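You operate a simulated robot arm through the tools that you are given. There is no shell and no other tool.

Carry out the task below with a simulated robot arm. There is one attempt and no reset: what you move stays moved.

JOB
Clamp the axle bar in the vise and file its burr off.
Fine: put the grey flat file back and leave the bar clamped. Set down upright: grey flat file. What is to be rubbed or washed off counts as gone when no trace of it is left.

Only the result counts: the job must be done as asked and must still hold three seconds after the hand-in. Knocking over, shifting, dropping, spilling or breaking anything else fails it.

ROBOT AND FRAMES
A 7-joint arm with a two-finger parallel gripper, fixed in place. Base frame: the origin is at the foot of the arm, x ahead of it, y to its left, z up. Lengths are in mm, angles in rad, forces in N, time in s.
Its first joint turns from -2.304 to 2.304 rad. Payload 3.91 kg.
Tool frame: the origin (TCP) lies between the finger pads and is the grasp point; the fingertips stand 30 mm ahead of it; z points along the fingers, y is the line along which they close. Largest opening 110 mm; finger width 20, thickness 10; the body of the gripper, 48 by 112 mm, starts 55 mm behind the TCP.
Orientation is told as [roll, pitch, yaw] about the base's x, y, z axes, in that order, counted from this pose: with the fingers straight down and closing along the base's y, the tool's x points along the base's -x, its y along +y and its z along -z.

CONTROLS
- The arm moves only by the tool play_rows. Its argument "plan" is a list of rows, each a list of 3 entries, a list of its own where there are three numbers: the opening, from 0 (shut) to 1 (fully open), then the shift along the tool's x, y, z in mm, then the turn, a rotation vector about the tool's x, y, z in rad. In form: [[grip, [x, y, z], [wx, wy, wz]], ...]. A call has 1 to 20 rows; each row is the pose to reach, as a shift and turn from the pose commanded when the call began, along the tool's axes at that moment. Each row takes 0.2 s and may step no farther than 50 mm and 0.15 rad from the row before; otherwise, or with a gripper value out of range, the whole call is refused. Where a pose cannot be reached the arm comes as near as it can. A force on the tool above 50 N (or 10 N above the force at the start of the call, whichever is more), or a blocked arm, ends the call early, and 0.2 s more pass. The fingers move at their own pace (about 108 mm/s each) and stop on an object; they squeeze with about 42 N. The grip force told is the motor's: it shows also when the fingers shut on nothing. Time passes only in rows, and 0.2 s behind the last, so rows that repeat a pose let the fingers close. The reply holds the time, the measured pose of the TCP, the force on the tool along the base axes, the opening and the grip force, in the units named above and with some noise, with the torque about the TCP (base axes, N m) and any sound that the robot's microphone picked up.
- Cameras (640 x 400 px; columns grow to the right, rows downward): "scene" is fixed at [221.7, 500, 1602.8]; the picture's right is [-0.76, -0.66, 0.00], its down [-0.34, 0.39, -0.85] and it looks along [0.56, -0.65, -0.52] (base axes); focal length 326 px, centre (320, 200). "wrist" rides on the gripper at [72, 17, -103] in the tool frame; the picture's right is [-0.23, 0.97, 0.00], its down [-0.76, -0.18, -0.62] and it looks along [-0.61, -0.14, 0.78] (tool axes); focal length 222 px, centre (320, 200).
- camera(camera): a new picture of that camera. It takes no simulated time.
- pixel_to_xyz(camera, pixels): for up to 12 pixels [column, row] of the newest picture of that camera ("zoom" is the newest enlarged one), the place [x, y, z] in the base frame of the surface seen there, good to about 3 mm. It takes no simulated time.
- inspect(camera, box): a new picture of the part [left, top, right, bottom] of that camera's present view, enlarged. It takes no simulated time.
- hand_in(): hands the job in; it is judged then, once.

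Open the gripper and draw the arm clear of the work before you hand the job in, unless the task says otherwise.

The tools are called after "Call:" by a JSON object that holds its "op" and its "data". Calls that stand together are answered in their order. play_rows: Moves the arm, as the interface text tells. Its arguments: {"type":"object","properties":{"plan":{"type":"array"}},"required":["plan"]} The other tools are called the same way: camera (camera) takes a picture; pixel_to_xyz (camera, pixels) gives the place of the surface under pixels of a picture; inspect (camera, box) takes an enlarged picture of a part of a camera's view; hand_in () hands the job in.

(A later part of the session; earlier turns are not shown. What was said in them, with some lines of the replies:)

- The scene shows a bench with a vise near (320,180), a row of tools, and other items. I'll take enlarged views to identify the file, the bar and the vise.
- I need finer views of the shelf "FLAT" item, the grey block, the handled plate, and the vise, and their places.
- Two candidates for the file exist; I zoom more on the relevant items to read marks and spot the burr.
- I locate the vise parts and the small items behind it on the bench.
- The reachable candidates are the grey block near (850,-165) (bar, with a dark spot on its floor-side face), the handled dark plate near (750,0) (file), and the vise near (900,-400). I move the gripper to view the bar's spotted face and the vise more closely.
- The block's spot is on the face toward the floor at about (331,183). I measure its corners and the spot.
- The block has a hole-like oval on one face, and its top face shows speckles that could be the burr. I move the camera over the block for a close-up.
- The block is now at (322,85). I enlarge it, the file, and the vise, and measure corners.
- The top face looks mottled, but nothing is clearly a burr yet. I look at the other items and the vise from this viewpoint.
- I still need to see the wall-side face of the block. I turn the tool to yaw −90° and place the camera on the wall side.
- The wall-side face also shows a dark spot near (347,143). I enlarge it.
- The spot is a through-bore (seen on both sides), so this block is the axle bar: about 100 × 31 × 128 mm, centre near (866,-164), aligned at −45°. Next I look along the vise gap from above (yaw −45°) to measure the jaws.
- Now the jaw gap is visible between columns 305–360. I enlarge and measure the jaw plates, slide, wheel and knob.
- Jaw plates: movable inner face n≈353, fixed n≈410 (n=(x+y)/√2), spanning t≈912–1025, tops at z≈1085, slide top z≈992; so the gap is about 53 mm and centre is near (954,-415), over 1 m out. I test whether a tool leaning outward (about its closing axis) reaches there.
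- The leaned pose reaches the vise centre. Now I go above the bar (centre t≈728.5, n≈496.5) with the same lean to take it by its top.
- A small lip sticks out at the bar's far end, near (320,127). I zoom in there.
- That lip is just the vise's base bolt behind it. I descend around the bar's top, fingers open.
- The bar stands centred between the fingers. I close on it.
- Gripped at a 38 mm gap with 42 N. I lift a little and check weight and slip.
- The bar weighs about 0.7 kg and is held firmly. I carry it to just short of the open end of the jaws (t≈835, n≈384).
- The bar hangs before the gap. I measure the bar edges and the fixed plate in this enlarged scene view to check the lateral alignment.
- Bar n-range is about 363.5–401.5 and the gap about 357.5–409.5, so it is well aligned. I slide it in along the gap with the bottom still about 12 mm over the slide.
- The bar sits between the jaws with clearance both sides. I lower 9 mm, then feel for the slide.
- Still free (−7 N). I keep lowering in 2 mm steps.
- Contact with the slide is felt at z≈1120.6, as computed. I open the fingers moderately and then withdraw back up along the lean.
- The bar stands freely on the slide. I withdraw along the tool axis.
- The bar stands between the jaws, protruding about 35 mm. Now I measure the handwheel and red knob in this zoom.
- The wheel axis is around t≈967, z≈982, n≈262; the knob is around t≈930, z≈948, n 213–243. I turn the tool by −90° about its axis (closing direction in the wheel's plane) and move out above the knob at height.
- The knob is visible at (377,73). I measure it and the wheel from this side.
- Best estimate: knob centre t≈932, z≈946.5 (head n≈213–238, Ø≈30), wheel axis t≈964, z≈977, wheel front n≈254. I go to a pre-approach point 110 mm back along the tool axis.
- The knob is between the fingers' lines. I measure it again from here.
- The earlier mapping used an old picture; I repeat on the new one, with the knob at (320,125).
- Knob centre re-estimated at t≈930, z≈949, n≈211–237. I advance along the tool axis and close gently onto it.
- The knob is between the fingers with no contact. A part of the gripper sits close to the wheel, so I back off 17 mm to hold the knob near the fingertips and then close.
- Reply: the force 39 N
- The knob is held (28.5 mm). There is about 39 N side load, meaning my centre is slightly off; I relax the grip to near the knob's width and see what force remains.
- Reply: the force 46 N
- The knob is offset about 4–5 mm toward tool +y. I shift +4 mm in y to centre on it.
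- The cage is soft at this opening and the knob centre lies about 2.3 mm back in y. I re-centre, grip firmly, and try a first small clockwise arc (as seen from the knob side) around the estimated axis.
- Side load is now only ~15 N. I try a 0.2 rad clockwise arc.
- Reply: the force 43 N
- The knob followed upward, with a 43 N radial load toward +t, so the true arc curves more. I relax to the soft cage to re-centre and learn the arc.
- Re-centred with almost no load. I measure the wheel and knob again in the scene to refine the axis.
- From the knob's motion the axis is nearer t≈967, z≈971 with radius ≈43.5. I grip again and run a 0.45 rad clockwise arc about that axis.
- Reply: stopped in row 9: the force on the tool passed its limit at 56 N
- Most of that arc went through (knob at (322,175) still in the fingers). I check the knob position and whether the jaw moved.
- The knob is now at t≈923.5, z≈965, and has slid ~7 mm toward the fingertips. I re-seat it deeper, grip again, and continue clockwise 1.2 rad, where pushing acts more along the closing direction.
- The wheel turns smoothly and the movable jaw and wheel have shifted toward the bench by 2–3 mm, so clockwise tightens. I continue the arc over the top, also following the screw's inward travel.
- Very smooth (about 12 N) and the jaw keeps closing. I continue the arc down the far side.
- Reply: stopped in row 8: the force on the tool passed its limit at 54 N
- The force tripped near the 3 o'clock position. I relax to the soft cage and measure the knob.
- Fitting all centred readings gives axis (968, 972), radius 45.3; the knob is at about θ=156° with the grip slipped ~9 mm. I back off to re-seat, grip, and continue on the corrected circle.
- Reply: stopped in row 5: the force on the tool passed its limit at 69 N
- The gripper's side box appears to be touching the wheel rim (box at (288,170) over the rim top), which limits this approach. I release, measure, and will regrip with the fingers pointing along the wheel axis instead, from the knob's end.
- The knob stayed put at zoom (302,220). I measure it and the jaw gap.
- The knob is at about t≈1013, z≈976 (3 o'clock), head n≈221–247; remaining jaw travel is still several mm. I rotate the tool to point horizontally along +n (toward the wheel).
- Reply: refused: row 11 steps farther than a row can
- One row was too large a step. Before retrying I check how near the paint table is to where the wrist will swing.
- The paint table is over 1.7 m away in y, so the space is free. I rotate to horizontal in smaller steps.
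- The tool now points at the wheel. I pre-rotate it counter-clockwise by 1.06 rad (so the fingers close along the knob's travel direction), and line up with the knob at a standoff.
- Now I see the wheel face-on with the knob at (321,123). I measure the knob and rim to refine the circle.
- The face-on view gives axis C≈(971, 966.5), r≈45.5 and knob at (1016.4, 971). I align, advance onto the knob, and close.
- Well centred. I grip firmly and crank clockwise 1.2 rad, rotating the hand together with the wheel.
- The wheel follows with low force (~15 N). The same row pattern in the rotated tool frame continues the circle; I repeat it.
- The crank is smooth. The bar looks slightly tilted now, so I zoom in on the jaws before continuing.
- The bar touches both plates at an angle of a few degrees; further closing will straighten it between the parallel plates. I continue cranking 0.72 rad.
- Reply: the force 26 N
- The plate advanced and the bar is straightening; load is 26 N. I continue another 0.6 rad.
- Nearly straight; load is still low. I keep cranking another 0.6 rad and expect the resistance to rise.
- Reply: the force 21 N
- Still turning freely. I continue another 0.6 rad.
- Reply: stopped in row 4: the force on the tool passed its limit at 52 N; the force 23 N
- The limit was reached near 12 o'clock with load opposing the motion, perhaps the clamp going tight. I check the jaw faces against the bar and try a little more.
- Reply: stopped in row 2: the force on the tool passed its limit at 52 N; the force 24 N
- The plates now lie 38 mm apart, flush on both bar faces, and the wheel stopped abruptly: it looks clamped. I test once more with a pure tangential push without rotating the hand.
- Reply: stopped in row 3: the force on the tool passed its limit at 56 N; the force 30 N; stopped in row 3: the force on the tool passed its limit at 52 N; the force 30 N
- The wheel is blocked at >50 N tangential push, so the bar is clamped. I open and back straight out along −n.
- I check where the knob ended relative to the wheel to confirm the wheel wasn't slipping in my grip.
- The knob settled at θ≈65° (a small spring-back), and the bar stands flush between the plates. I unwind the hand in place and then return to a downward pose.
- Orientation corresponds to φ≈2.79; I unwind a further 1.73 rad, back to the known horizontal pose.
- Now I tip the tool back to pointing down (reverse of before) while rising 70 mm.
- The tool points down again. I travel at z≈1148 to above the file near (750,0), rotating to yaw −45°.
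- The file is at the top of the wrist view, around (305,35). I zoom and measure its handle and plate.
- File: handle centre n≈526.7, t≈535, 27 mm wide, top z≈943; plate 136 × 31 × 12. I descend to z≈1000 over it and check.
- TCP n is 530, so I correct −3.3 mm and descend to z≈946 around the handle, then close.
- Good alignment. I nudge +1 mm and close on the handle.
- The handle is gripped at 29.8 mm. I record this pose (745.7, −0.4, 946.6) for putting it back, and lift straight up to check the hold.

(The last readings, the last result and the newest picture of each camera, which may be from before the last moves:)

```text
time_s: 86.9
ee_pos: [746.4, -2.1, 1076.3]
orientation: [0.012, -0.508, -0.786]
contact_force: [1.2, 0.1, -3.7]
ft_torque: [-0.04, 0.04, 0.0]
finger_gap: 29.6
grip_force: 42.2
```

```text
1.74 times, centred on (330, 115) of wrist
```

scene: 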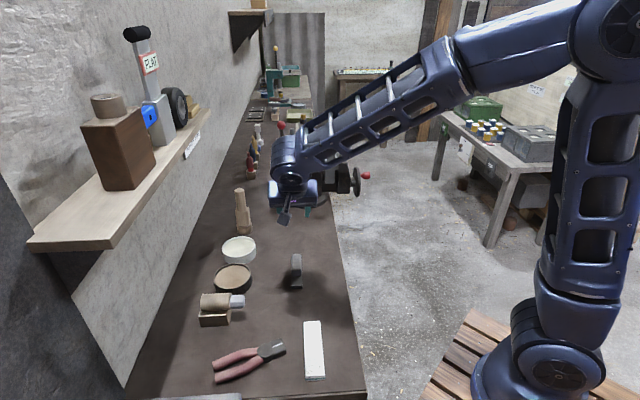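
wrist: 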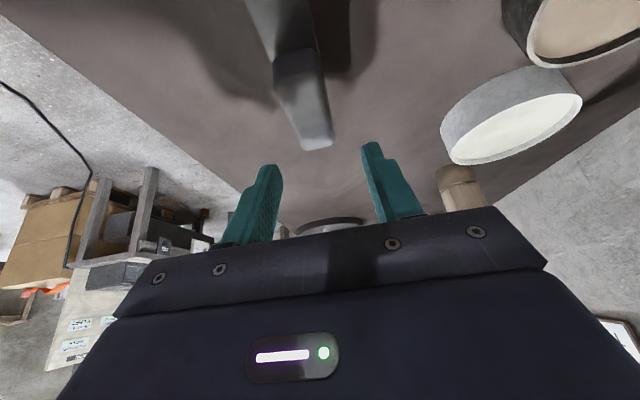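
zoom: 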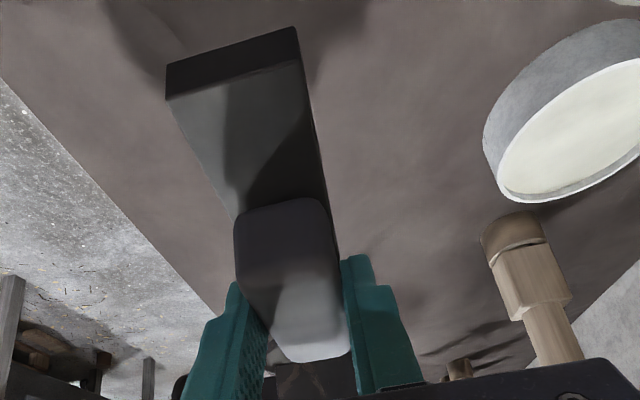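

The file (≈0.37 kg) is held flat. I carry it over the clamped bar at hover height z≈1200.

Call:
{"op": "play_rows", "data": {"plan": [[0, [-41.2, -11, 0], [0, 0, 0]], [0, [-83.4, -22, -1.7], [0, 0, 0]], [0, [-125.5, -34, -3.4], [0, 0, 0]], [0, [-167.7, -45, -5.1], [0, 0, 0]], [0, [-210.6, -57, -4.1], [0, 0, 0]], [0, [-252.4, -69, 3.2], [0, 0, 0]], [0, [-291.5, -82, 19.2], [0, 0, 0]], [0, [-329.9, -96, 40.6], [0, 0, 0]], [0, [-368.4, -110, 62], [0, 0, 0]], [0, [-406.8, -123, 83.4], [0, 0, 0]], [0, [-440, -135, 101.9], [0, 0, 0]], [0, [-440, -135, 101.9], [0, 0, 0]]]}}

Call:
{"op": "inspect", "data": {"camera": "scene", "box": [290, 90, 390, 190]}}

Call:
{"op": "camera", "data": {"camera": "wrist"}}

```text
time_s: 89.5
ee_pos: [957.1, -405.7, 1200.0]
orientation: [0.013, -0.507, -0.788]
contact_force: [0.1, 0.1, -1.8]
ft_torque: [0.01, 0.0, -0.01]
finger_gap: 29.5
grip_force: 42.0
```

```text
4.00 times, centred on (340, 140) of scene
```

zoom: 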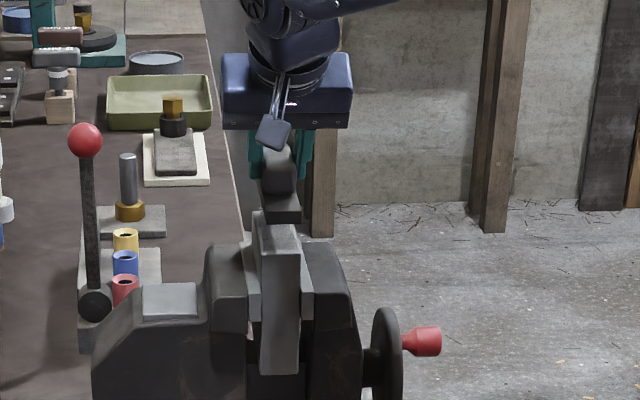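

```text
taken
```

wrist: 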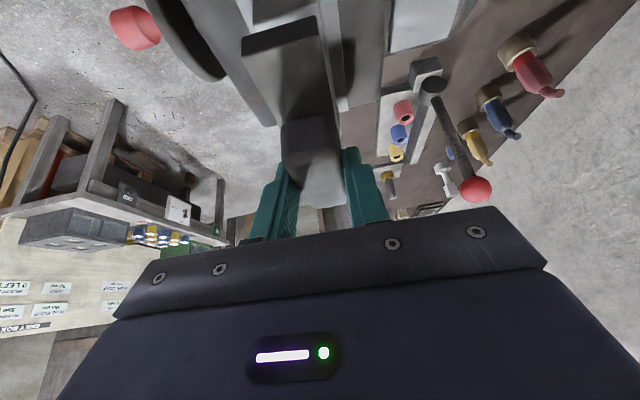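

The file hovers over the bar. Before lowering, I zoom on the bar's top once more, looking for the burr.

Call:
{"op": "inspect", "data": {"camera": "scene", "box": [345, 138, 372, 165]}}

Call:
{"op": "inspect", "data": {"camera": "scene", "box": [335, 138, 375, 190]}}

```text
14.81 times, centred on (358, 152) of scene
```

zoom: 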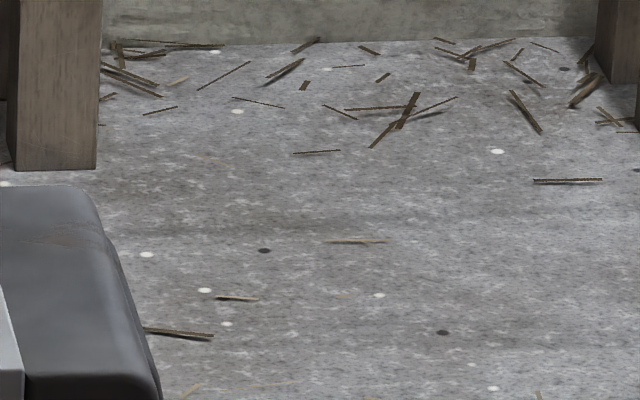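

```text
7.69 times, centred on (355, 164) of scene
```

zoom: 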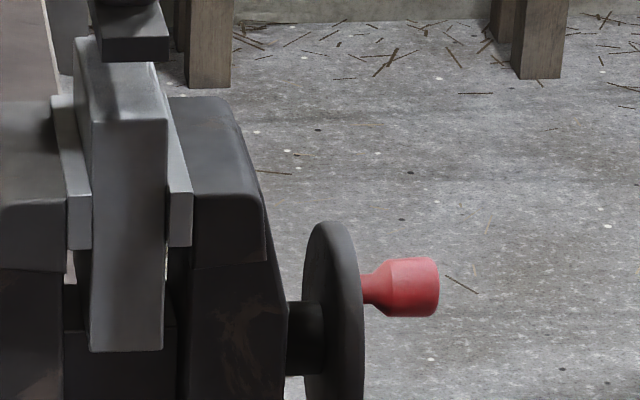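

I lower to just above the top, shift +2 mm in n, and feel for contact.

Call:
{"op": "play_rows", "data": {"plan": [[0, [6.3, 1, 11.3], [0, 0, 0]], [0, [12.6, 2, 22.7], [0, 0, 0]], [0, [12.6, 2, 22.7], [0, 0, 0]]]}}

Call:
{"op": "play_rows", "data": {"plan": [[0, [1, 0, 1.75], [0, 0, 0]], [0, [2, 0, 3.5], [0, 0, 0]], [0, [2, 0, 3.5], [0, 0, 0]]]}}

Call:
{"op": "play_rows", "data": {"plan": [[0, [0.5, 0, 0.87], [0, 0, 0]], [0, [1, 0, 1.75], [0, 0, 0]], [0, [1, 0, 1.75], [0, 0, 0]]]}}

```text
time_s: 90.3
ee_pos: [958.9, -404.5, 1173.4]
orientation: [0.012, -0.509, -0.786]
contact_force: [0.3, -0.5, -1.6]
ft_torque: [0.04, 0.01, 0.0]
finger_gap: 29.4
grip_force: 42.3
```

```text
time_s: 91.1
ee_pos: [958.8, -404.0, 1170.0]
orientation: [0.011, -0.509, -0.788]
contact_force: [-0.2, 0.2, -2.2]
ft_torque: [-0.01, 0.0, 0.0]
finger_gap: 29.6
grip_force: 42.1
```

```text
time_s: 91.9
ee_pos: [958.3, -402.7, 1167.6]
orientation: [0.013, -0.509, -0.788]
contact_force: [-0.3, 0.1, -2.5]
ft_torque: [-0.01, 0.04, -0.01]
finger_gap: 29.3
grip_force: 41.7
```

No contact yet at z≈1167.6; I go on down in 1 mm steps.

Call:
{"op": "play_rows", "data": {"plan": [[0, [0.5, 0, 0.87], [0, 0, 0]], [0, [0.5, 0, 0.87], [0, 0, 0]]]}}

Call:
{"op": "play_rows", "data": {"plan": [[0, [0.5, 0, 0.87], [0, 0, 0]], [0, [0.5, 0, 0.87], [0, 0, 0]]]}}

Call:
{"op": "play_rows", "data": {"plan": [[0, [0.5, 0, 0.87], [0, 0, 0]], [0, [0.5, 0, 0.87], [0, 0, 0]]]}}

```text
time_s: 92.5
ee_pos: [959.1, -403.6, 1166.3]
orientation: [0.012, -0.508, -0.788]
contact_force: [0.3, -0.4, -2.4]
ft_torque: [0.01, 0.01, 0.03]
finger_gap: 29.6
grip_force: 42.3
```

```text
time_s: 93.1
ee_pos: [959.8, -402.6, 1166.7]
orientation: [0.012, -0.509, -0.786]
contact_force: [0.5, 0.0, 1.1]
ft_torque: [0.09, 0.17, 0.02]
finger_gap: 29.7
grip_force: 42.4
```

```text
time_s: 93.7
ee_pos: [958.2, -403.5, 1165.2]
orientation: [0.013, -0.509, -0.788]
contact_force: [2.7, -0.7, 12.1]
ft_torque: [0.31, 0.52, -0.04]
finger_gap: 29.7
grip_force: 41.9
```

Contact with about 14 N. I make the first strokes along the bar (−25 to +15 mm).

Call:
{"op": "play_rows", "data": {"plan": [[0, [7.0, 0, -3.9], [0, 0, 0]], [0, [14.0, 0, -7.8], [0, 0, 0]], [0, [21.8, 0, -12.2], [0, 0, 0]], [0, [14.0, 0, -7.8], [0, 0, 0]], [0, [7.0, 0, -3.9], [0, 0, 0]], [0, [0, 0, 0], [0, 0, 0]], [0, [-7.0, 0, 3.9], [0, 0, 0]], [0, [-13.1, 0, 7.3], [0, 0, 0]], [0, [-7.0, 0, 3.9], [0, 0, 0]], [0, [0, 0, 0], [0, 0, 0]], [0, [7.0, 0, -3.9], [0, 0, 0]], [0, [14.0, 0, -7.8], [0, 0, 0]], [0, [21.8, 0, -12.2], [0, 0, 0]], [0, [14.0, 0, -7.8], [0, 0, 0]], [0, [7.0, 0, -3.9], [0, 0, 0]], [0, [0, 0, 0], [0, 0, 0]], [0, [-7.0, 0, 3.9], [0, 0, 0]], [0, [-13.1, 0, 7.3], [0, 0, 0]], [0, [-7.0, 0, 3.9], [0, 0, 0]], [0, [0, 0, 0], [0, 0, 0]]]}}

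Call:
{"op": "inspect", "data": {"camera": "scene", "box": [325, 115, 385, 175]}}

Call:
{"op": "inspect", "data": {"camera": "wrist", "box": [200, 0, 460, 230]}}

```text
time_s: 97.9
ee_pos: [958.3, -404.8, 1166.0]
orientation: [0.012, -0.511, -0.788]
contact_force: [2.5, -1.3, 12.2]
ft_torque: [-0.68, -0.41, 0.05]
finger_gap: 29.6
grip_force: 42.1
```

```text
6.67 times, centred on (355, 145) of scene
```

zoom: 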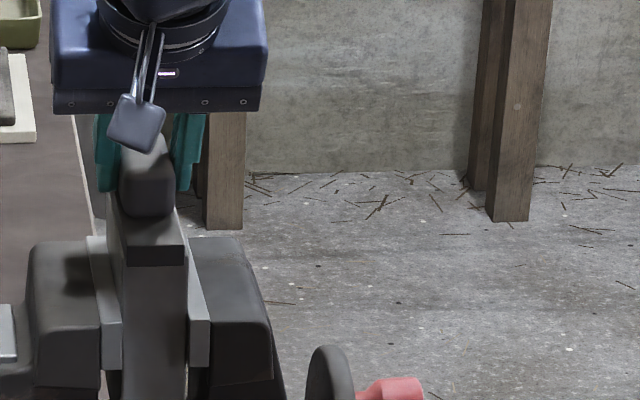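

```text
1.74 times, centred on (330, 115) of wrist
```

zoom: 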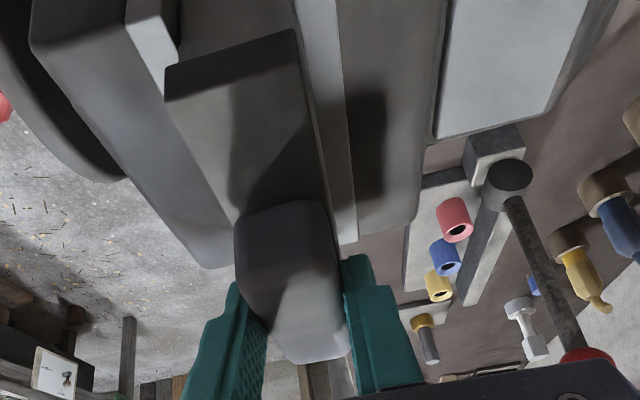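

The file tracks without slipping. I add strokes offset ±5 mm across, to cover the full 38 mm width.

Call:
{"op": "play_rows", "data": {"plan": [[0, [0, 5, 0], [0, 0, 0]], [0, [7.0, 5, -3.9], [0, 0, 0]], [0, [14.0, 5, -7.8], [0, 0, 0]], [0, [21.8, 5, -12.2], [0, 0, 0]], [0, [14.0, 5, -7.8], [0, 0, 0]], [0, [7.0, 5, -3.9], [0, 0, 0]], [0, [0, 5, 0], [0, 0, 0]], [0, [-7.0, 5, 3.9], [0, 0, 0]], [0, [-13.1, 5, 7.3], [0, 0, 0]], [0, [-7.0, 2, 3.9], [0, 0, 0]], [0, [0, -5, 0], [0, 0, 0]], [0, [7.0, -5, -3.9], [0, 0, 0]], [0, [14.0, -5, -7.8], [0, 0, 0]], [0, [21.8, -5, -12.2], [0, 0, 0]], [0, [14.0, -5, -7.8], [0, 0, 0]], [0, [7.0, -5, -3.9], [0, 0, 0]], [0, [0, -5, 0], [0, 0, 0]], [0, [-7.0, -5, 3.9], [0, 0, 0]], [0, [-13.1, -5, 7.3], [0, 0, 0]], [0, [0, 0, 0], [0, 0, 0]]]}}

Call:
{"op": "play_rows", "data": {"plan": [[0, [-7, 0, -13], [0, 0, 0]], [0, [-24.3, 0, -43.7], [0, 0, 0]], [0, [-24.3, 45, -43.7], [0, 0, 0]], [0, [-24.3, 90, -43.7], [0, 0, 0]], [0, [-24.3, 110, -43.7], [0, 0, 0]]]}}

Call:
{"op": "inspect", "data": {"camera": "scene", "box": [330, 130, 380, 190]}}

Call:
{"op": "inspect", "data": {"camera": "wrist", "box": [100, 0, 400, 230]}}

```text
time_s: 102.1
ee_pos: [958.1, -404.0, 1166.6]
orientation: [0.013, -0.511, -0.788]
contact_force: [1.7, -0.8, 12.4]
ft_torque: [-0.29, 0.02, 0.11]
finger_gap: 29.5
grip_force: 41.8
```

```text
time_s: 103.3
ee_pos: [1037.0, -325.0, 1216.4]
orientation: [0.012, -0.509, -0.788]
contact_force: [0.2, -0.6, -2.5]
ft_torque: [0.03, -0.02, 0.03]
finger_gap: 29.7
grip_force: 42.0
```

```text
6.67 times, centred on (355, 160) of scene
```

zoom: 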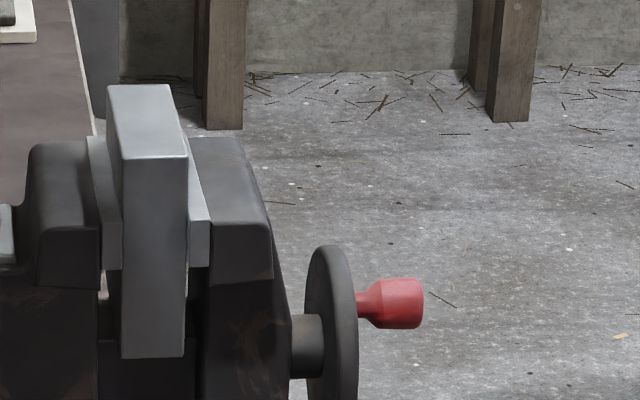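

```text
1.74 times, centred on (250, 115) of wrist
```

zoom: 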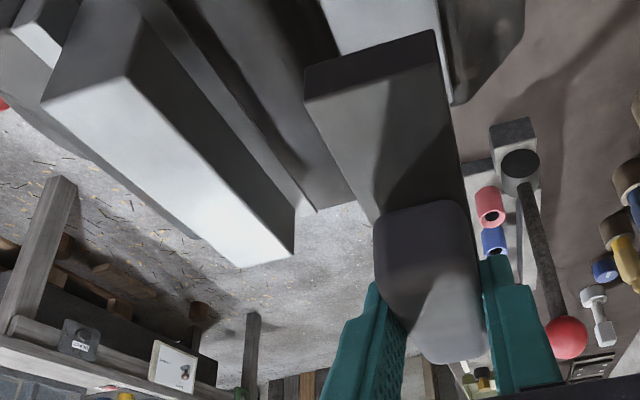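

The speckles on the bar's top look gone. I zoom closely for any trace left.

Call:
{"op": "inspect", "data": {"camera": "scene", "box": [335, 138, 355, 158]}}

Call:
{"op": "inspect", "data": {"camera": "wrist", "box": [110, 0, 250, 140]}}

Call:
{"op": "inspect", "data": {"camera": "wrist", "box": [180, 80, 250, 140]}}

```text
16.00 times, centred on (345, 148) of scene
```

zoom: 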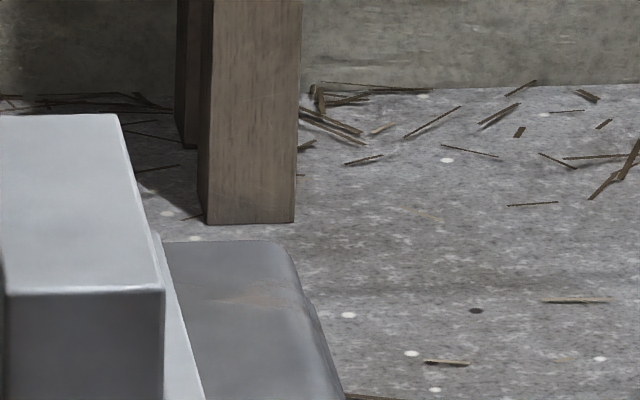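

```text
2.86 times, centred on (180, 70) of wrist
```

zoom: 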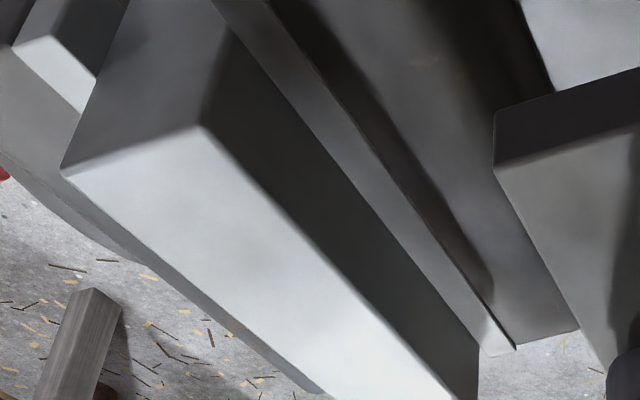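

```text
6.67 times, centred on (215, 110) of wrist
```

zoom: 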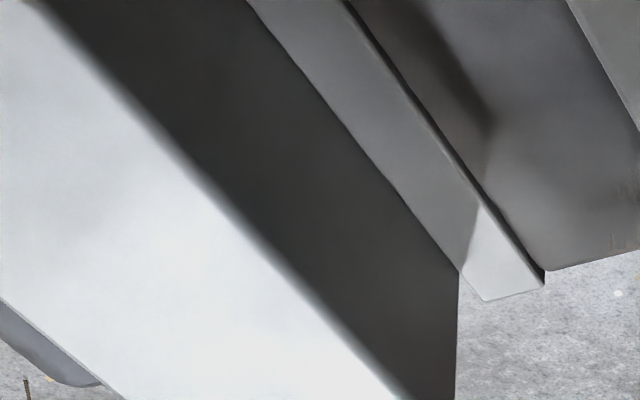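

No speckle remains. For certainty I do one more pass, reaching a bit farther across and along, with the same pressure.

Call:
{"op": "play_rows", "data": {"plan": [[0, [0, -45, 0], [0, 0, 0]], [0, [0, -90, 0], [0, 0, 0]], [0, [0, -110, 0], [0, 0, 0]], [0, [12, -110, 21.6], [0, 0, 0]], [0, [20, -110, 36], [0, 0, 0]], [0, [24.3, -110, 43.7], [0, 0, 0]], [0, [24.3, -103, 43.7], [0, 0, 0]], [0, [31.3, -103, 39.8], [0, 0, 0]], [0, [38.3, -103, 35.9], [0, 0, 0]], [0, [46.1, -103, 31.5], [0, 0, 0]], [0, [38.3, -103, 35.9], [0, 0, 0]], [0, [31.3, -103, 39.8], [0, 0, 0]], [0, [24.3, -103, 43.7], [0, 0, 0]], [0, [17.3, -103, 47.6], [0, 0, 0]], [0, [9, -103, 52.2], [0, 0, 0]], [0, [17.3, -110, 47.6], [0, 0, 0]], [0, [24.3, -110, 43.7], [0, 0, 0]]]}}

Call:
{"op": "play_rows", "data": {"plan": [[0, [0, -7, 0], [0, 0, 0]], [0, [7.0, -7, -3.9], [0, 0, 0]], [0, [14.0, -7, -7.8], [0, 0, 0]], [0, [21.8, -7, -12.2], [0, 0, 0]], [0, [14.0, -7, -7.8], [0, 0, 0]], [0, [7.0, -7, -3.9], [0, 0, 0]], [0, [0, -7, 0], [0, 0, 0]], [0, [-7.0, -7, 3.9], [0, 0, 0]], [0, [-15.3, -7, 8.5], [0, 0, 0]], [0, [-7.0, 0, 3.9], [0, 0, 0]], [0, [0, 0, 0], [0, 0, 0]], [0, [7.0, 0, -3.9], [0, 0, 0]], [0, [14.0, 0, -7.8], [0, 0, 0]], [0, [7.0, 0, -3.9], [0, 0, 0]], [0, [0, 0, 0], [0, 0, 0]], [0, [-7.0, 0, 3.9], [0, 0, 0]], [0, [-15.3, 0, 8.5], [0, 0, 0]], [0, [0, 0, 0], [0, 0, 0]]]}}

Call:
{"op": "play_rows", "data": {"plan": [[0, [-7, 0, -13], [0, 0, 0]], [0, [-17, 0, -30], [0, 0, 0]]]}}

Call:
{"op": "inspect", "data": {"camera": "scene", "box": [320, 115, 380, 190]}}

```text
time_s: 106.9
ee_pos: [958.7, -402.6, 1164.8]
orientation: [0.013, -0.509, -0.788]
contact_force: [0.6, -2.7, 10.3]
ft_torque: [-0.42, -0.09, 0.07]
finger_gap: 29.7
grip_force: 41.6
```

```text
time_s: 110.7
ee_pos: [959.4, -403.2, 1165.0]
orientation: [0.012, -0.511, -0.787]
contact_force: [0.4, 0.3, 7.4]
ft_torque: [-0.19, 0.04, -0.01]
finger_gap: 29.5
grip_force: 42.3
```

```text
time_s: 111.3
ee_pos: [959.3, -403.1, 1198.6]
orientation: [0.012, -0.508, -0.787]
contact_force: [0.2, -0.1, -3.0]
ft_torque: [0.03, 0.01, 0.03]
finger_gap: 29.5
grip_force: 41.6
```

```text
5.33 times, centred on (350, 152) of scene
```

zoom: 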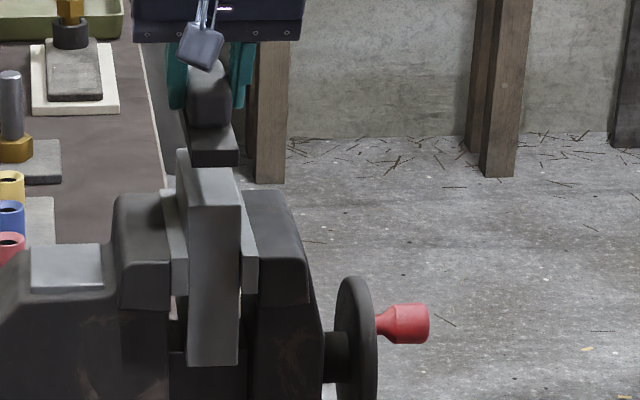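

Filing done; the bar stayed put. I carry the file back to above its place.

Call:
{"op": "play_rows", "data": {"plan": [[0, [38.4, 13, -21.4], [0, 0, 0]], [0, [76.9, 27, -42.8], [0, 0, 0]], [0, [115.3, 40, -64.2], [0, 0, 0]], [0, [153.8, 54, -85.6], [0, 0, 0]], [0, [191.1, 66, -100.7], [0, 0, 0]], [0, [232.9, 78.5, -107.9], [0, 0, 0]], [0, [275.8, 90, -108.9], [0, 0, 0]], [0, [318, 101, -107.2], [0, 0, 0]], [0, [360.1, 112, -105.5], [0, 0, 0]], [0, [402.3, 123.5, -103.8], [0, 0, 0]], [0, [440, 133.7, -105.3], [0, 0, 0]], [0, [440, 133.7, -105.3], [0, 0, 0]]]}}

Call:
{"op": "inspect", "data": {"camera": "scene", "box": [250, 180, 350, 280]}}

Call:
{"op": "inspect", "data": {"camera": "wrist", "box": [200, 0, 460, 230]}}

```text
time_s: 113.9
ee_pos: [745.1, -0.1, 1078.4]
orientation: [0.012, -0.51, -0.789]
contact_force: [-0.6, 0.6, -2.6]
ft_torque: [0.03, 0.09, 0.0]
finger_gap: 29.5
grip_force: 42.4
```

```text
4.00 times, centred on (300, 230) of scene
```

zoom: 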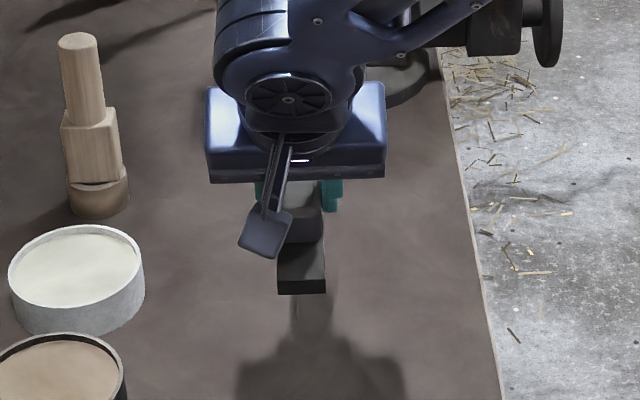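

```text
1.74 times, centred on (330, 115) of wrist
```

zoom: 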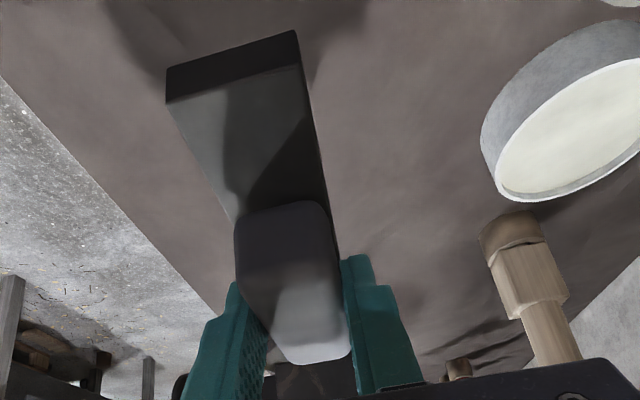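

Aligned within 1 mm. I lower to about 6 mm above the bench, then feel for touchdown.

Call:
{"op": "play_rows", "data": {"plan": [[0, [20, 0, 36.5], [0, 0, 0]], [0, [40, 0.1, 73], [0, 0, 0]], [0, [54, 0.2, 98], [0, 0, 0]], [0, [60.3, 0.2, 109.5], [0, 0, 0]], [0, [60.3, 0.2, 109.5], [0, 0, 0]]]}}

Call:
{"op": "play_rows", "data": {"plan": [[0, [1, 0, 1.75], [0, 0, 0]], [0, [2, 0, 3.5], [0, 0, 0]], [0, [2, 0, 3.5], [0, 0, 0]]]}}

Call:
{"op": "play_rows", "data": {"plan": [[0, [0.7, 0, 1.3], [0, 0, 0]], [0, [0.7, 0, 1.3], [0, 0, 0]]]}}

```text
time_s: 115.1
ee_pos: [746.1, -0.5, 952.7]
orientation: [0.013, -0.508, -0.788]
contact_force: [0.0, 0.3, -1.8]
ft_torque: [0.03, 0.04, 0.0]
finger_gap: 29.5
grip_force: 42.2
```

```text
time_s: 115.9
ee_pos: [745.6, -0.4, 949.1]
orientation: [0.012, -0.508, -0.787]
contact_force: [0.3, -1.3, -1.1]
ft_torque: [0.02, -0.01, -0.02]
finger_gap: 29.9
grip_force: 41.9
```

```text
time_s: 116.5
ee_pos: [747.6, -0.1, 947.6]
orientation: [0.011, -0.507, -0.787]
contact_force: [0.1, 0.0, -1.4]
ft_torque: [0.02, 0.04, -0.01]
finger_gap: 29.5
grip_force: 42.1
```

Still free at 947.6; I continue in 1 mm steps.

Call:
{"op": "play_rows", "data": {"plan": [[0, [0.5, 0, 0.9], [0, 0, 0]], [0, [0.5, 0, 0.9], [0, 0, 0]]]}}

Call:
{"op": "play_rows", "data": {"plan": [[0, [0.5, 0, 0.9], [0, 0, 0]], [0, [0.5, 0, 0.9], [0, 0, 0]]]}}

```text
time_s: 117.1
ee_pos: [746.8, -1.3, 947.0]
orientation: [0.013, -0.507, -0.786]
contact_force: [0.5, 1.0, -2.6]
ft_torque: [0.0, 0.04, 0.03]
finger_gap: 29.3
grip_force: 42.2
```

```text
time_s: 117.7
ee_pos: [746.7, 1.0, 946.1]
orientation: [0.014, -0.507, -0.786]
contact_force: [0.1, 0.0, -2.4]
ft_torque: [-0.02, 0.03, 0.01]
finger_gap: 29.6
grip_force: 42.2
```

Still free (−2.4 N); two more small steps.

Call:
{"op": "play_rows", "data": {"plan": [[0, [0.5, 0, 0.9], [0, 0, 0]], [0, [0.5, 0, 0.9], [0, 0, 0]]]}}

Call:
{"op": "play_rows", "data": {"plan": [[0, [0.25, 0, 0.45], [0, 0, 0]], [0, [0.25, 0, 0.45], [0, 0, 0]]]}}

```text
time_s: 118.3
ee_pos: [747.2, 0.4, 945.6]
orientation: [0.013, -0.509, -0.787]
contact_force: [-0.6, -1.7, 5.8]
ft_torque: [-0.34, -0.07, 0.02]
finger_gap: 29.4
grip_force: 41.8
```

```text
time_s: 118.9
ee_pos: [745.9, -0.7, 944.2]
orientation: [0.014, -0.509, -0.79]
contact_force: [-0.4, -1.6, 14.4]
ft_torque: [-0.3, 0.18, -0.07]
finger_gap: 29.6
grip_force: 42.2
```

The file touches down (14 N). I ease up slightly, open the fingers slowly and withdraw along the tool axis.

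Call:
{"op": "play_rows", "data": {"plan": [[0, [-0.35, 0, -0.65], [0, 0, 0]], [0.3, [-0.35, 0, -0.65], [0, 0, 0]], [0.4, [-0.35, 0, -0.65], [0, 0, 0]], [0.5, [-0.35, 0, -0.65], [0, 0, 0]], [0.5, [-0.35, 0, -0.65], [0, 0, 0]]]}}

Call:
{"op": "play_rows", "data": {"plan": [[0.5, [0, 0, -20], [0, 0, 0]], [0.5, [0, 0, -60], [0, 0, 0]], [0.5, [0, 0, -105], [0, 0, 0]], [0.5, [0, 0, -150], [0, 0, 0]], [0.5, [0, 0, -195], [0, 0, 0]]]}}

Call:
{"op": "camera", "data": {"camera": "scene"}}

Call:
{"op": "inspect", "data": {"camera": "scene", "box": [280, 245, 315, 295]}}

Call:
{"op": "inspect", "data": {"camera": "scene", "box": [310, 120, 400, 210]}}

```text
time_s: 120.1
ee_pos: [746.7, -0.9, 944.4]
orientation: [0.013, -0.508, -0.789]
contact_force: [-0.4, 0.2, 0.3]
ft_torque: [-0.03, -0.03, -0.04]
finger_gap: 54.9
grip_force: 0.0
```

```text
time_s: 121.3
ee_pos: [678.7, 64.5, 1116.2]
orientation: [0.011, -0.509, -0.788]
contact_force: [0.2, -0.1, -0.7]
ft_torque: [-0.03, 0.0, -0.04]
finger_gap: 54.9
grip_force: 0.1
```

```text
taken
```

scene: 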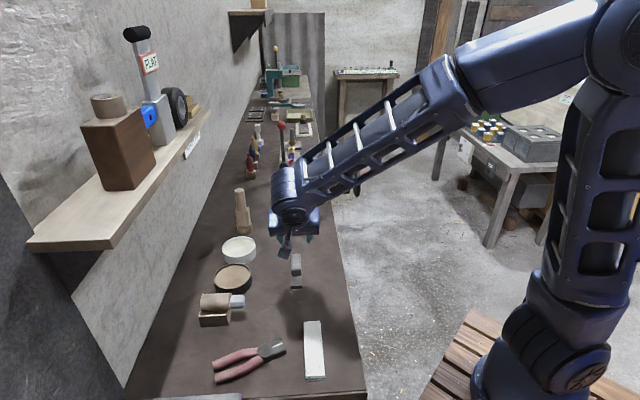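

```text
8.00 times, centred on (298, 270) of scene
```

zoom: 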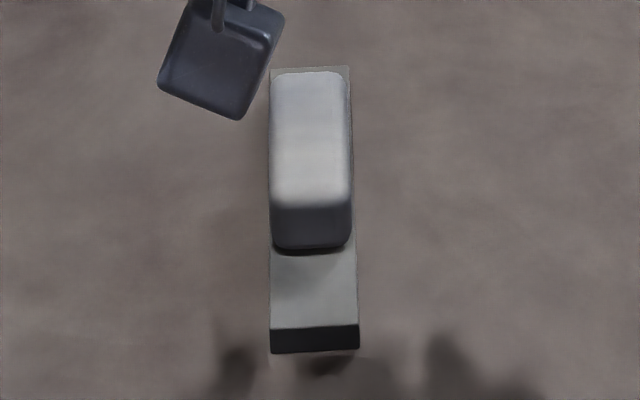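

```text
4.44 times, centred on (355, 165) of scene
```

zoom: 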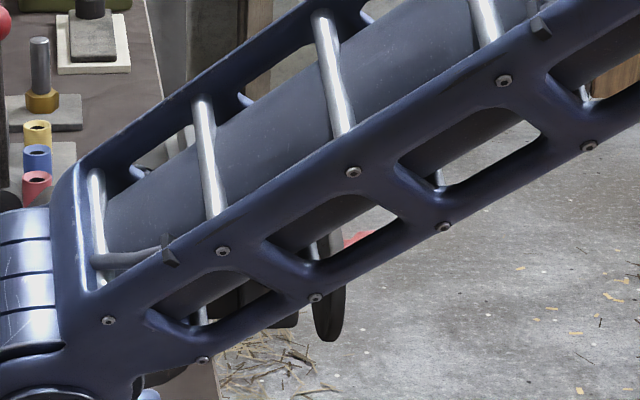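

The file is back in the same spot, upright. I raise the arm clear and re-check the vise and bar.

Call:
{"op": "play_rows", "data": {"plan": [[0.8, [-26, 0, -45], [0, 0.1, 0]], [0.8, [-52, -25, -55], [0, 0.2, 0]], [0.8, [-80, -60, -66], [0, 0.3, 0]], [0.8, [-106, -90, -78], [0, 0.4, 0]], [0.8, [-132, -118, -88], [0, 0.5, 0]], [0.8, [-158, -143.5, -99.6], [0, 0.5, 0]]]}}

Call:
{"op": "camera", "data": {"camera": "scene"}}

Call:
{"op": "inspect", "data": {"camera": "scene", "box": [280, 120, 400, 220]}}

Call:
{"op": "inspect", "data": {"camera": "scene", "box": [325, 135, 375, 190]}}

```text
refused: row 1 steps farther than a row can; nothing moved
```

```text
taken
```

scene: 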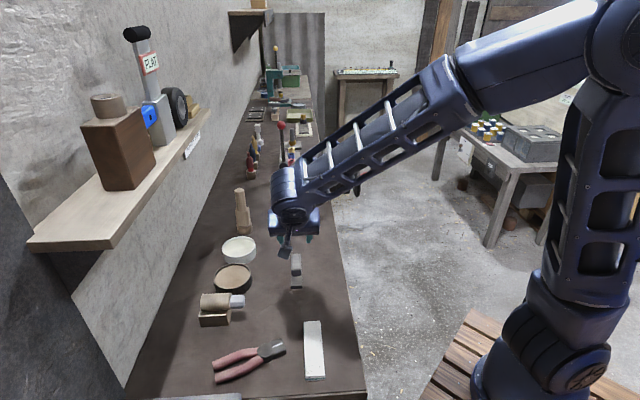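

```text
4.00 times, centred on (340, 170) of scene
```

zoom: 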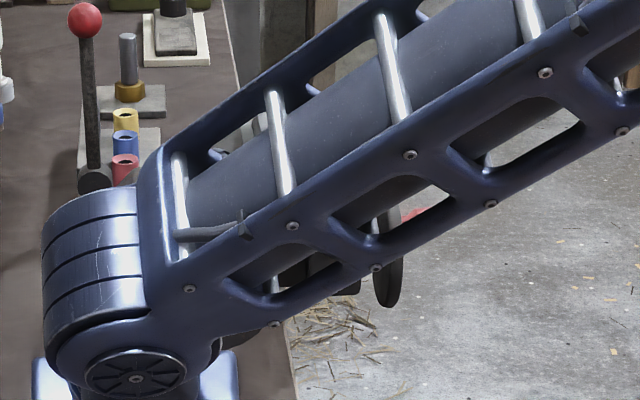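

```text
7.27 times, centred on (350, 162) of scene
```

zoom: 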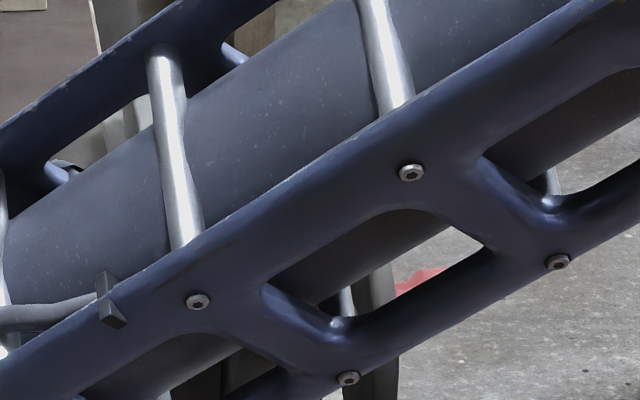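

The call was refused for a step just over 50 mm. I repeat with shorter steps.

Call:
{"op": "play_rows", "data": {"plan": [[0.8, [-22, 0, -40], [0, 0.1, 0]], [0.8, [-46, -22, -55], [0, 0.2, 0]], [0.8, [-72, -52, -66], [0, 0.3, 0]], [0.8, [-98, -82, -78], [0, 0.4, 0]], [0.8, [-126, -112, -88], [0, 0.5, 0]], [0.8, [-152, -140, -99], [0, 0.5, 0]]]}}

Call:
{"op": "camera", "data": {"camera": "scene"}}

Call:
{"op": "inspect", "data": {"camera": "scene", "box": [280, 120, 400, 220]}}

Call:
{"op": "inspect", "data": {"camera": "scene", "box": [325, 135, 375, 190]}}

```text
time_s: 122.7
ee_pos: [638.9, -94.2, 1275.7]
orientation: [0.01, -0.007, -0.78]
contact_force: [0.2, -0.1, -0.7]
ft_torque: [-0.06, 0.02, -0.04]
finger_gap: 88.0
grip_force: 0.1
```

```text
taken
```

scene: 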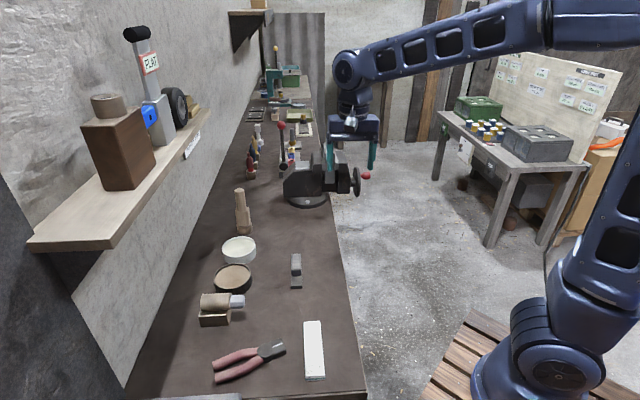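

```text
4.00 times, centred on (340, 170) of scene
```

zoom: 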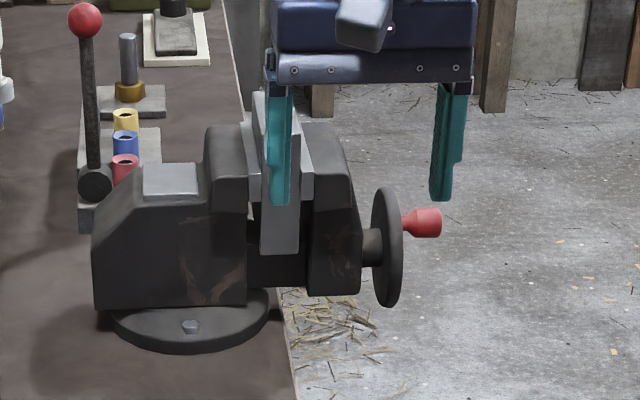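

```text
7.27 times, centred on (350, 162) of scene
```

zoom: 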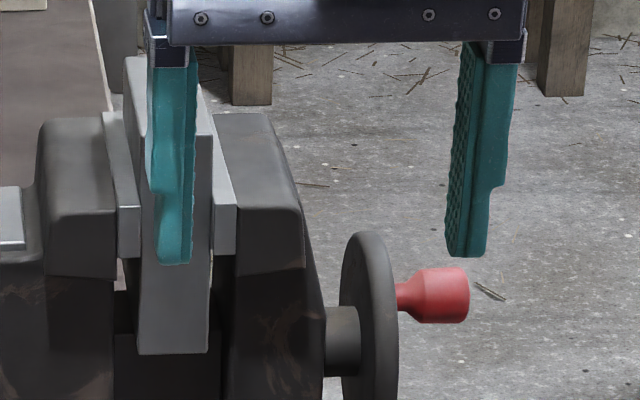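

Everything is in place and the arm is clear. Because the wheel sprang back slightly after tightening, I want to verify the clamp: I'll grip the bar's top and pull gently. First I approach above it with the lean.

Call:
{"op": "play_rows", "data": {"plan": [[0.55, [-42, 0.8, 3], [0, -0.056, 0]], [0.55, [-84, 1.6, 6], [0, -0.112, 0]], [0.55, [-126, 2.4, 9], [0, -0.168, 0]], [0.55, [-168, 3.2, 12], [0, -0.224, 0]], [0.55, [-210, 4, 16], [0, -0.28, 0]], [0.55, [-252, 4.8, 20], [0, -0.336, 0]], [0.55, [-294, 5.6, 24], [0, -0.392, 0]], [0.55, [-336, 6.4, 28], [0, -0.448, 0]], [0.55, [-379.3, 6.8, 33.5], [0, -0.5, 0]], [0.55, [-379.3, 6.8, 33.5], [0, -0.5, 0]]]}}

Call:
{"op": "camera", "data": {"camera": "wrist"}}

Call:
{"op": "inspect", "data": {"camera": "wrist", "box": [220, 0, 420, 160]}}

```text
time_s: 124.9
ee_pos: [912.7, -357.7, 1243.7]
orientation: [0.01, -0.511, -0.787]
contact_force: [-0.6, 0.4, 0.4]
ft_torque: [0.02, 0.01, 0.0]
finger_gap: 60.3
grip_force: 0.1
```

```text
taken
```

wrist: 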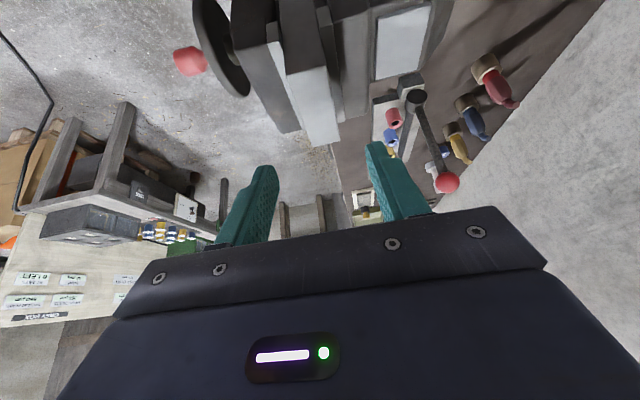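

```text
2.50 times, centred on (320, 80) of wrist
```

zoom: 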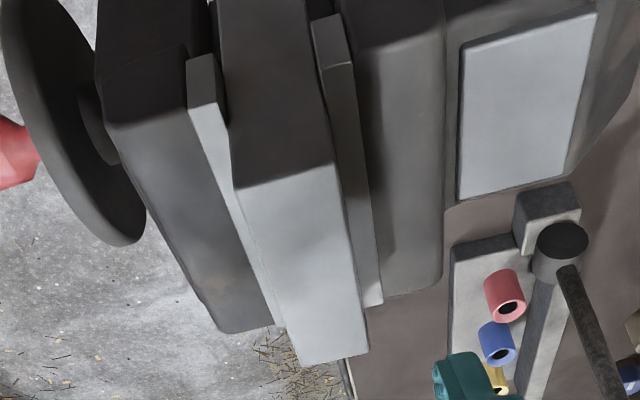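

The top is clean and the bar is flush to both plates. I measure the bar edges for centring the test grip.

Call:
{"op": "pixel_to_xyz", "data": {"camera": "wrist", "pixels": [[289, 75], [322, 66], [309, 140], [336, 133], [312, 110], [300, 110], [330, 105], [287, 68]]}}

```text
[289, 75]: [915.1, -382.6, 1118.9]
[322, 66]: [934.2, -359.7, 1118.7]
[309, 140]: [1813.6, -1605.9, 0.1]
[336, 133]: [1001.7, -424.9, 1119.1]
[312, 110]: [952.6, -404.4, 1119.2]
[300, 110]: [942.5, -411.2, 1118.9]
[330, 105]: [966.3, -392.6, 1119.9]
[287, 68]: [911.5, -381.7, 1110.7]
```

Centre n≈392 matches. I advance 138 mm along the tool axis, close on the bar, and pull up gently in small steps.

Call:
{"op": "play_rows", "data": {"plan": [[0.55, [0, 0, 45], [0, 0, 0]], [0.55, [0, 0, 85], [0, 0, 0]], [0.55, [0, 0, 120], [0, 0, 0]], [0.55, [0, 0, 138], [0, 0, 0]], [0.55, [0, 0, 138], [0, 0, 0]]]}}

Call:
{"op": "play_rows", "data": {"plan": [[0.4, [0, 0, 0], [0, 0, 0]], [0.36, [0, 0, 0], [0, 0, 0]], [0.3, [0, 0, 0], [0, 0, 0]], [0.3, [0, 0, 0], [0, 0, 0]]]}}

```text
time_s: 126.1
ee_pos: [960.2, -403.7, 1123.9]
orientation: [0.014, -0.509, -0.787]
contact_force: [-0.3, -0.1, 0.1]
ft_torque: [0.03, -0.03, 0.0]
finger_gap: 60.7
grip_force: 0.1
```

```text
time_s: 127.1
ee_pos: [960.1, -404.5, 1122.9]
orientation: [0.011, -0.509, -0.789]
contact_force: [-10.1, -10.9, -1.9]
ft_torque: [-0.12, 0.44, -0.17]
finger_gap: 40.5
grip_force: 8.0
```

The bar resists a 15 N sideways push without yielding. I re-centre by −1.5 mm, grip, and pull upward ~1.5 mm.

Call:
{"op": "play_rows", "data": {"plan": [[0.33, [0, -1.5, 0], [0, 0, 0]], [0.2, [0, -1.5, 0], [0, 0, 0]], [0, [0, -1.5, 0], [0, 0, 0]], [0, [0, -1.5, 0], [0, 0, 0]]]}}

Call:
{"op": "play_rows", "data": {"plan": [[0, [-0.25, 0, -0.44], [0, 0, 0]], [0, [-0.5, 0, -0.87], [0, 0, 0]], [0, [-0.75, 0, -1.3], [0, 0, 0]], [0, [-0.75, 0, -1.3], [0, 0, 0]]]}}

```text
time_s: 128.1
ee_pos: [958.6, -405.5, 1124.6]
orientation: [0.011, -0.509, -0.788]
contact_force: [-12.6, -12.6, -0.6]
ft_torque: [-0.75, 0.9, -0.86]
finger_gap: 38.1
grip_force: 42.0
```

```text
time_s: 129.1
ee_pos: [958.3, -405.1, 1123.3]
orientation: [0.013, -0.505, -0.787]
contact_force: [-22.3, -16.1, -9.0]
ft_torque: [-0.9, 0.83, -0.64]
finger_gap: 37.8
grip_force: 41.3
```

Pull is −9 N so far without a clear rise. I pull 2 mm more to distinguish weight (7 N) from clamping.

Call:
{"op": "play_rows", "data": {"plan": [[0, [-0.3, 0, -0.6], [0, 0, 0]], [0, [-0.6, 0, -1.2], [0, 0, 0]], [0, [-1.0, 0, -1.75], [0, 0, 0]], [0, [-1.0, 0, -1.75], [0, 0, 0]]]}}

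Call:
{"op": "pixel_to_xyz", "data": {"camera": "scene", "pixels": [[340, 150]]}}

Call:
{"op": "inspect", "data": {"camera": "scene", "box": [325, 135, 375, 190]}}

```text
time_s: 130.1
ee_pos: [958.2, -406.5, 1126.6]
orientation: [0.012, -0.506, -0.788]
contact_force: [-33.3, -23.3, -19.7]
ft_torque: [-0.45, 1.03, -0.9]
finger_gap: 37.8
grip_force: 41.9
```

```text
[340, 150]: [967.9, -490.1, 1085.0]
```

```text
7.27 times, centred on (350, 162) of scene
```

zoom: 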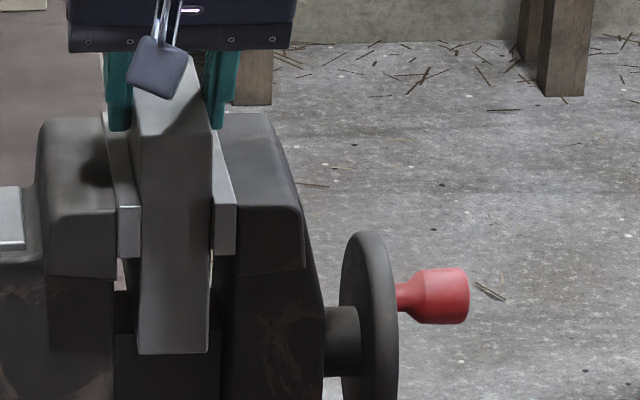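

Pulling with 20 N upward (40 N sideways) the bar's foot stays at zoom row 353: it is clamped. I undo the pull, release, and withdraw.

Call:
{"op": "play_rows", "data": {"plan": [[0, [0.9, -1.5, 1.6], [0, 0, 0]], [0, [1.6, -3, 3], [0, 0, 0]], [0.4, [1.6, -3, 3], [0, 0, 0]], [0.5, [1.6, -3, 3], [0, 0, 0]], [0.55, [1.6, -3, 3], [0, 0, 0]]]}}

Call:
{"op": "play_rows", "data": {"plan": [[0.55, [0, 0, -15], [0, 0, 0]], [0.55, [0, 0, -50], [0, 0, 0]], [0.55, [0, 0, -95], [0, 0, 0]], [0.55, [0, 0, -140], [0, 0, 0]]]}}

Call:
{"op": "camera", "data": {"camera": "wrist"}}

Call:
{"op": "inspect", "data": {"camera": "wrist", "box": [220, 0, 420, 160]}}

Call:
{"op": "inspect", "data": {"camera": "scene", "box": [325, 135, 375, 190]}}

```text
time_s: 131.3
ee_pos: [958.7, -406.9, 1124.2]
orientation: [0.015, -0.51, -0.788]
contact_force: [0.0, -0.7, -0.5]
ft_torque: [-0.01, -0.02, 0.03]
finger_gap: 60.3
grip_force: 0.0
```

```text
time_s: 132.3
ee_pos: [909.4, -360.6, 1246.1]
orientation: [0.012, -0.508, -0.787]
contact_force: [-0.1, 0.1, -0.4]
ft_torque: [-0.04, -0.01, -0.04]
finger_gap: 60.6
grip_force: 0.1
```

```text
taken
```

wrist: 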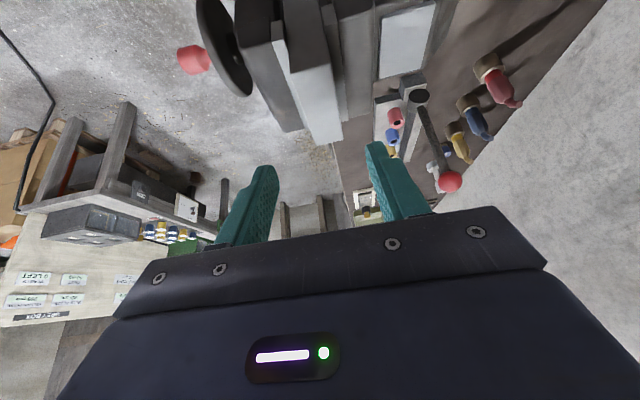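

```text
2.50 times, centred on (320, 80) of wrist
```

zoom: 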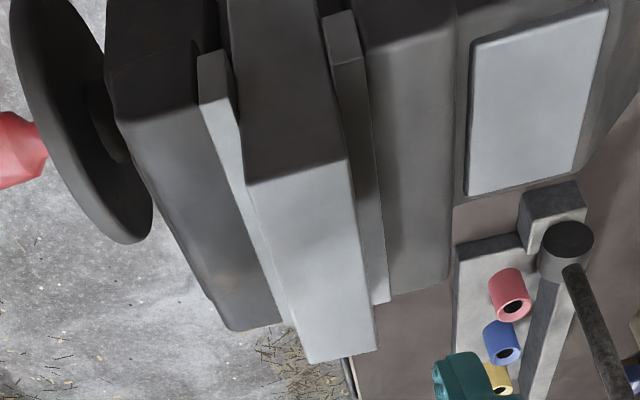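

```text
7.27 times, centred on (350, 162) of scene
```

zoom: 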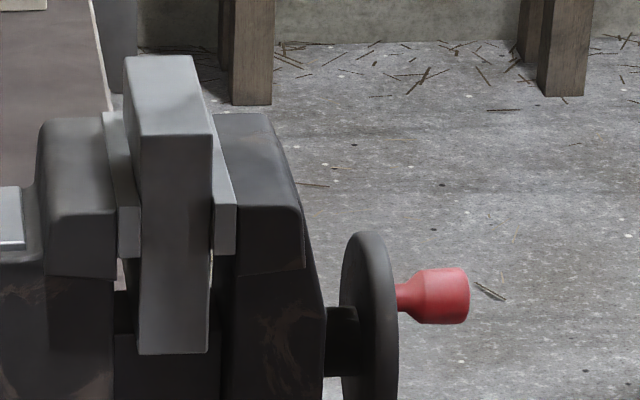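

All is as it should be: clean top, bar clamped. I draw the arm well clear and open the gripper.

Call:
{"op": "play_rows", "data": {"plan": [[0.8, [35, 0, -23], [0, 0, 0]], [0.8, [70, 0, -46], [0, 0.06, 0]], [1, [105, 0, -70], [0, 0.12, 0]], [1, [141, 0, -94], [0, 0.18, 0]], [1, [176, 0, -117], [0, 0.25, 0]], [1, [211, 0, -141], [0, 0.32, 0]], [1, [247, 0, -164], [0, 0.38, 0]], [1, [282, 0, -188], [0, 0.44, 0]], [1, [317, 0, -211], [0, 0.5, 0]], [1, [317, 0, -211], [0, 0.5, 0]]]}}

Call:
{"op": "camera", "data": {"camera": "scene"}}

```text
time_s: 134.5
ee_pos: [638.8, -90.8, 1276.3]
orientation: [0.01, -0.011, -0.782]
contact_force: [0.4, 0.1, -0.4]
ft_torque: [0.01, 0.0, -0.01]
finger_gap: 110.3
grip_force: 0.2
```

```text
taken
```

scene: 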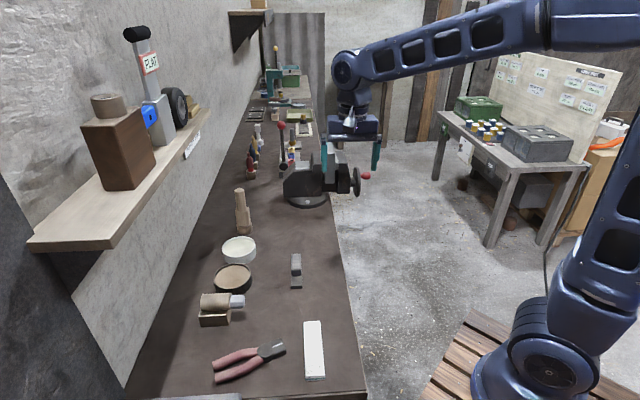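

The file is back upright at (296,270), the bar is clamped in the vise with a clean top, nothing else was disturbed, and the arm is clear with the gripper open. I hand the job in.

Call:
{"op": "hand_in", "data": {}}

```text
The job is handed in.
```

The axle bar is clamped in the vise, the burr is filed off, and the grey flat file is back in its place upright. I've handed the job in but haven't seen a verdict.

- **Clamp:** I tightened the wheel until it blocked at about 50 N. It sprang back slightly when I let go. To check the hold, I gripped the bar's top and pulled about 20 N up and 40 N sideways. It did not move.
- **Burr:** I took the speckling on the bar's top face to be the burr, since no other burr was visible. After two rounds of filing, close-up pictures show the top clean.
- **File:** It went back within about a millimetre of where it started.
- **Arm:** It is clear of the bench with the gripper open, and in the final picture nothing else looks disturbed.
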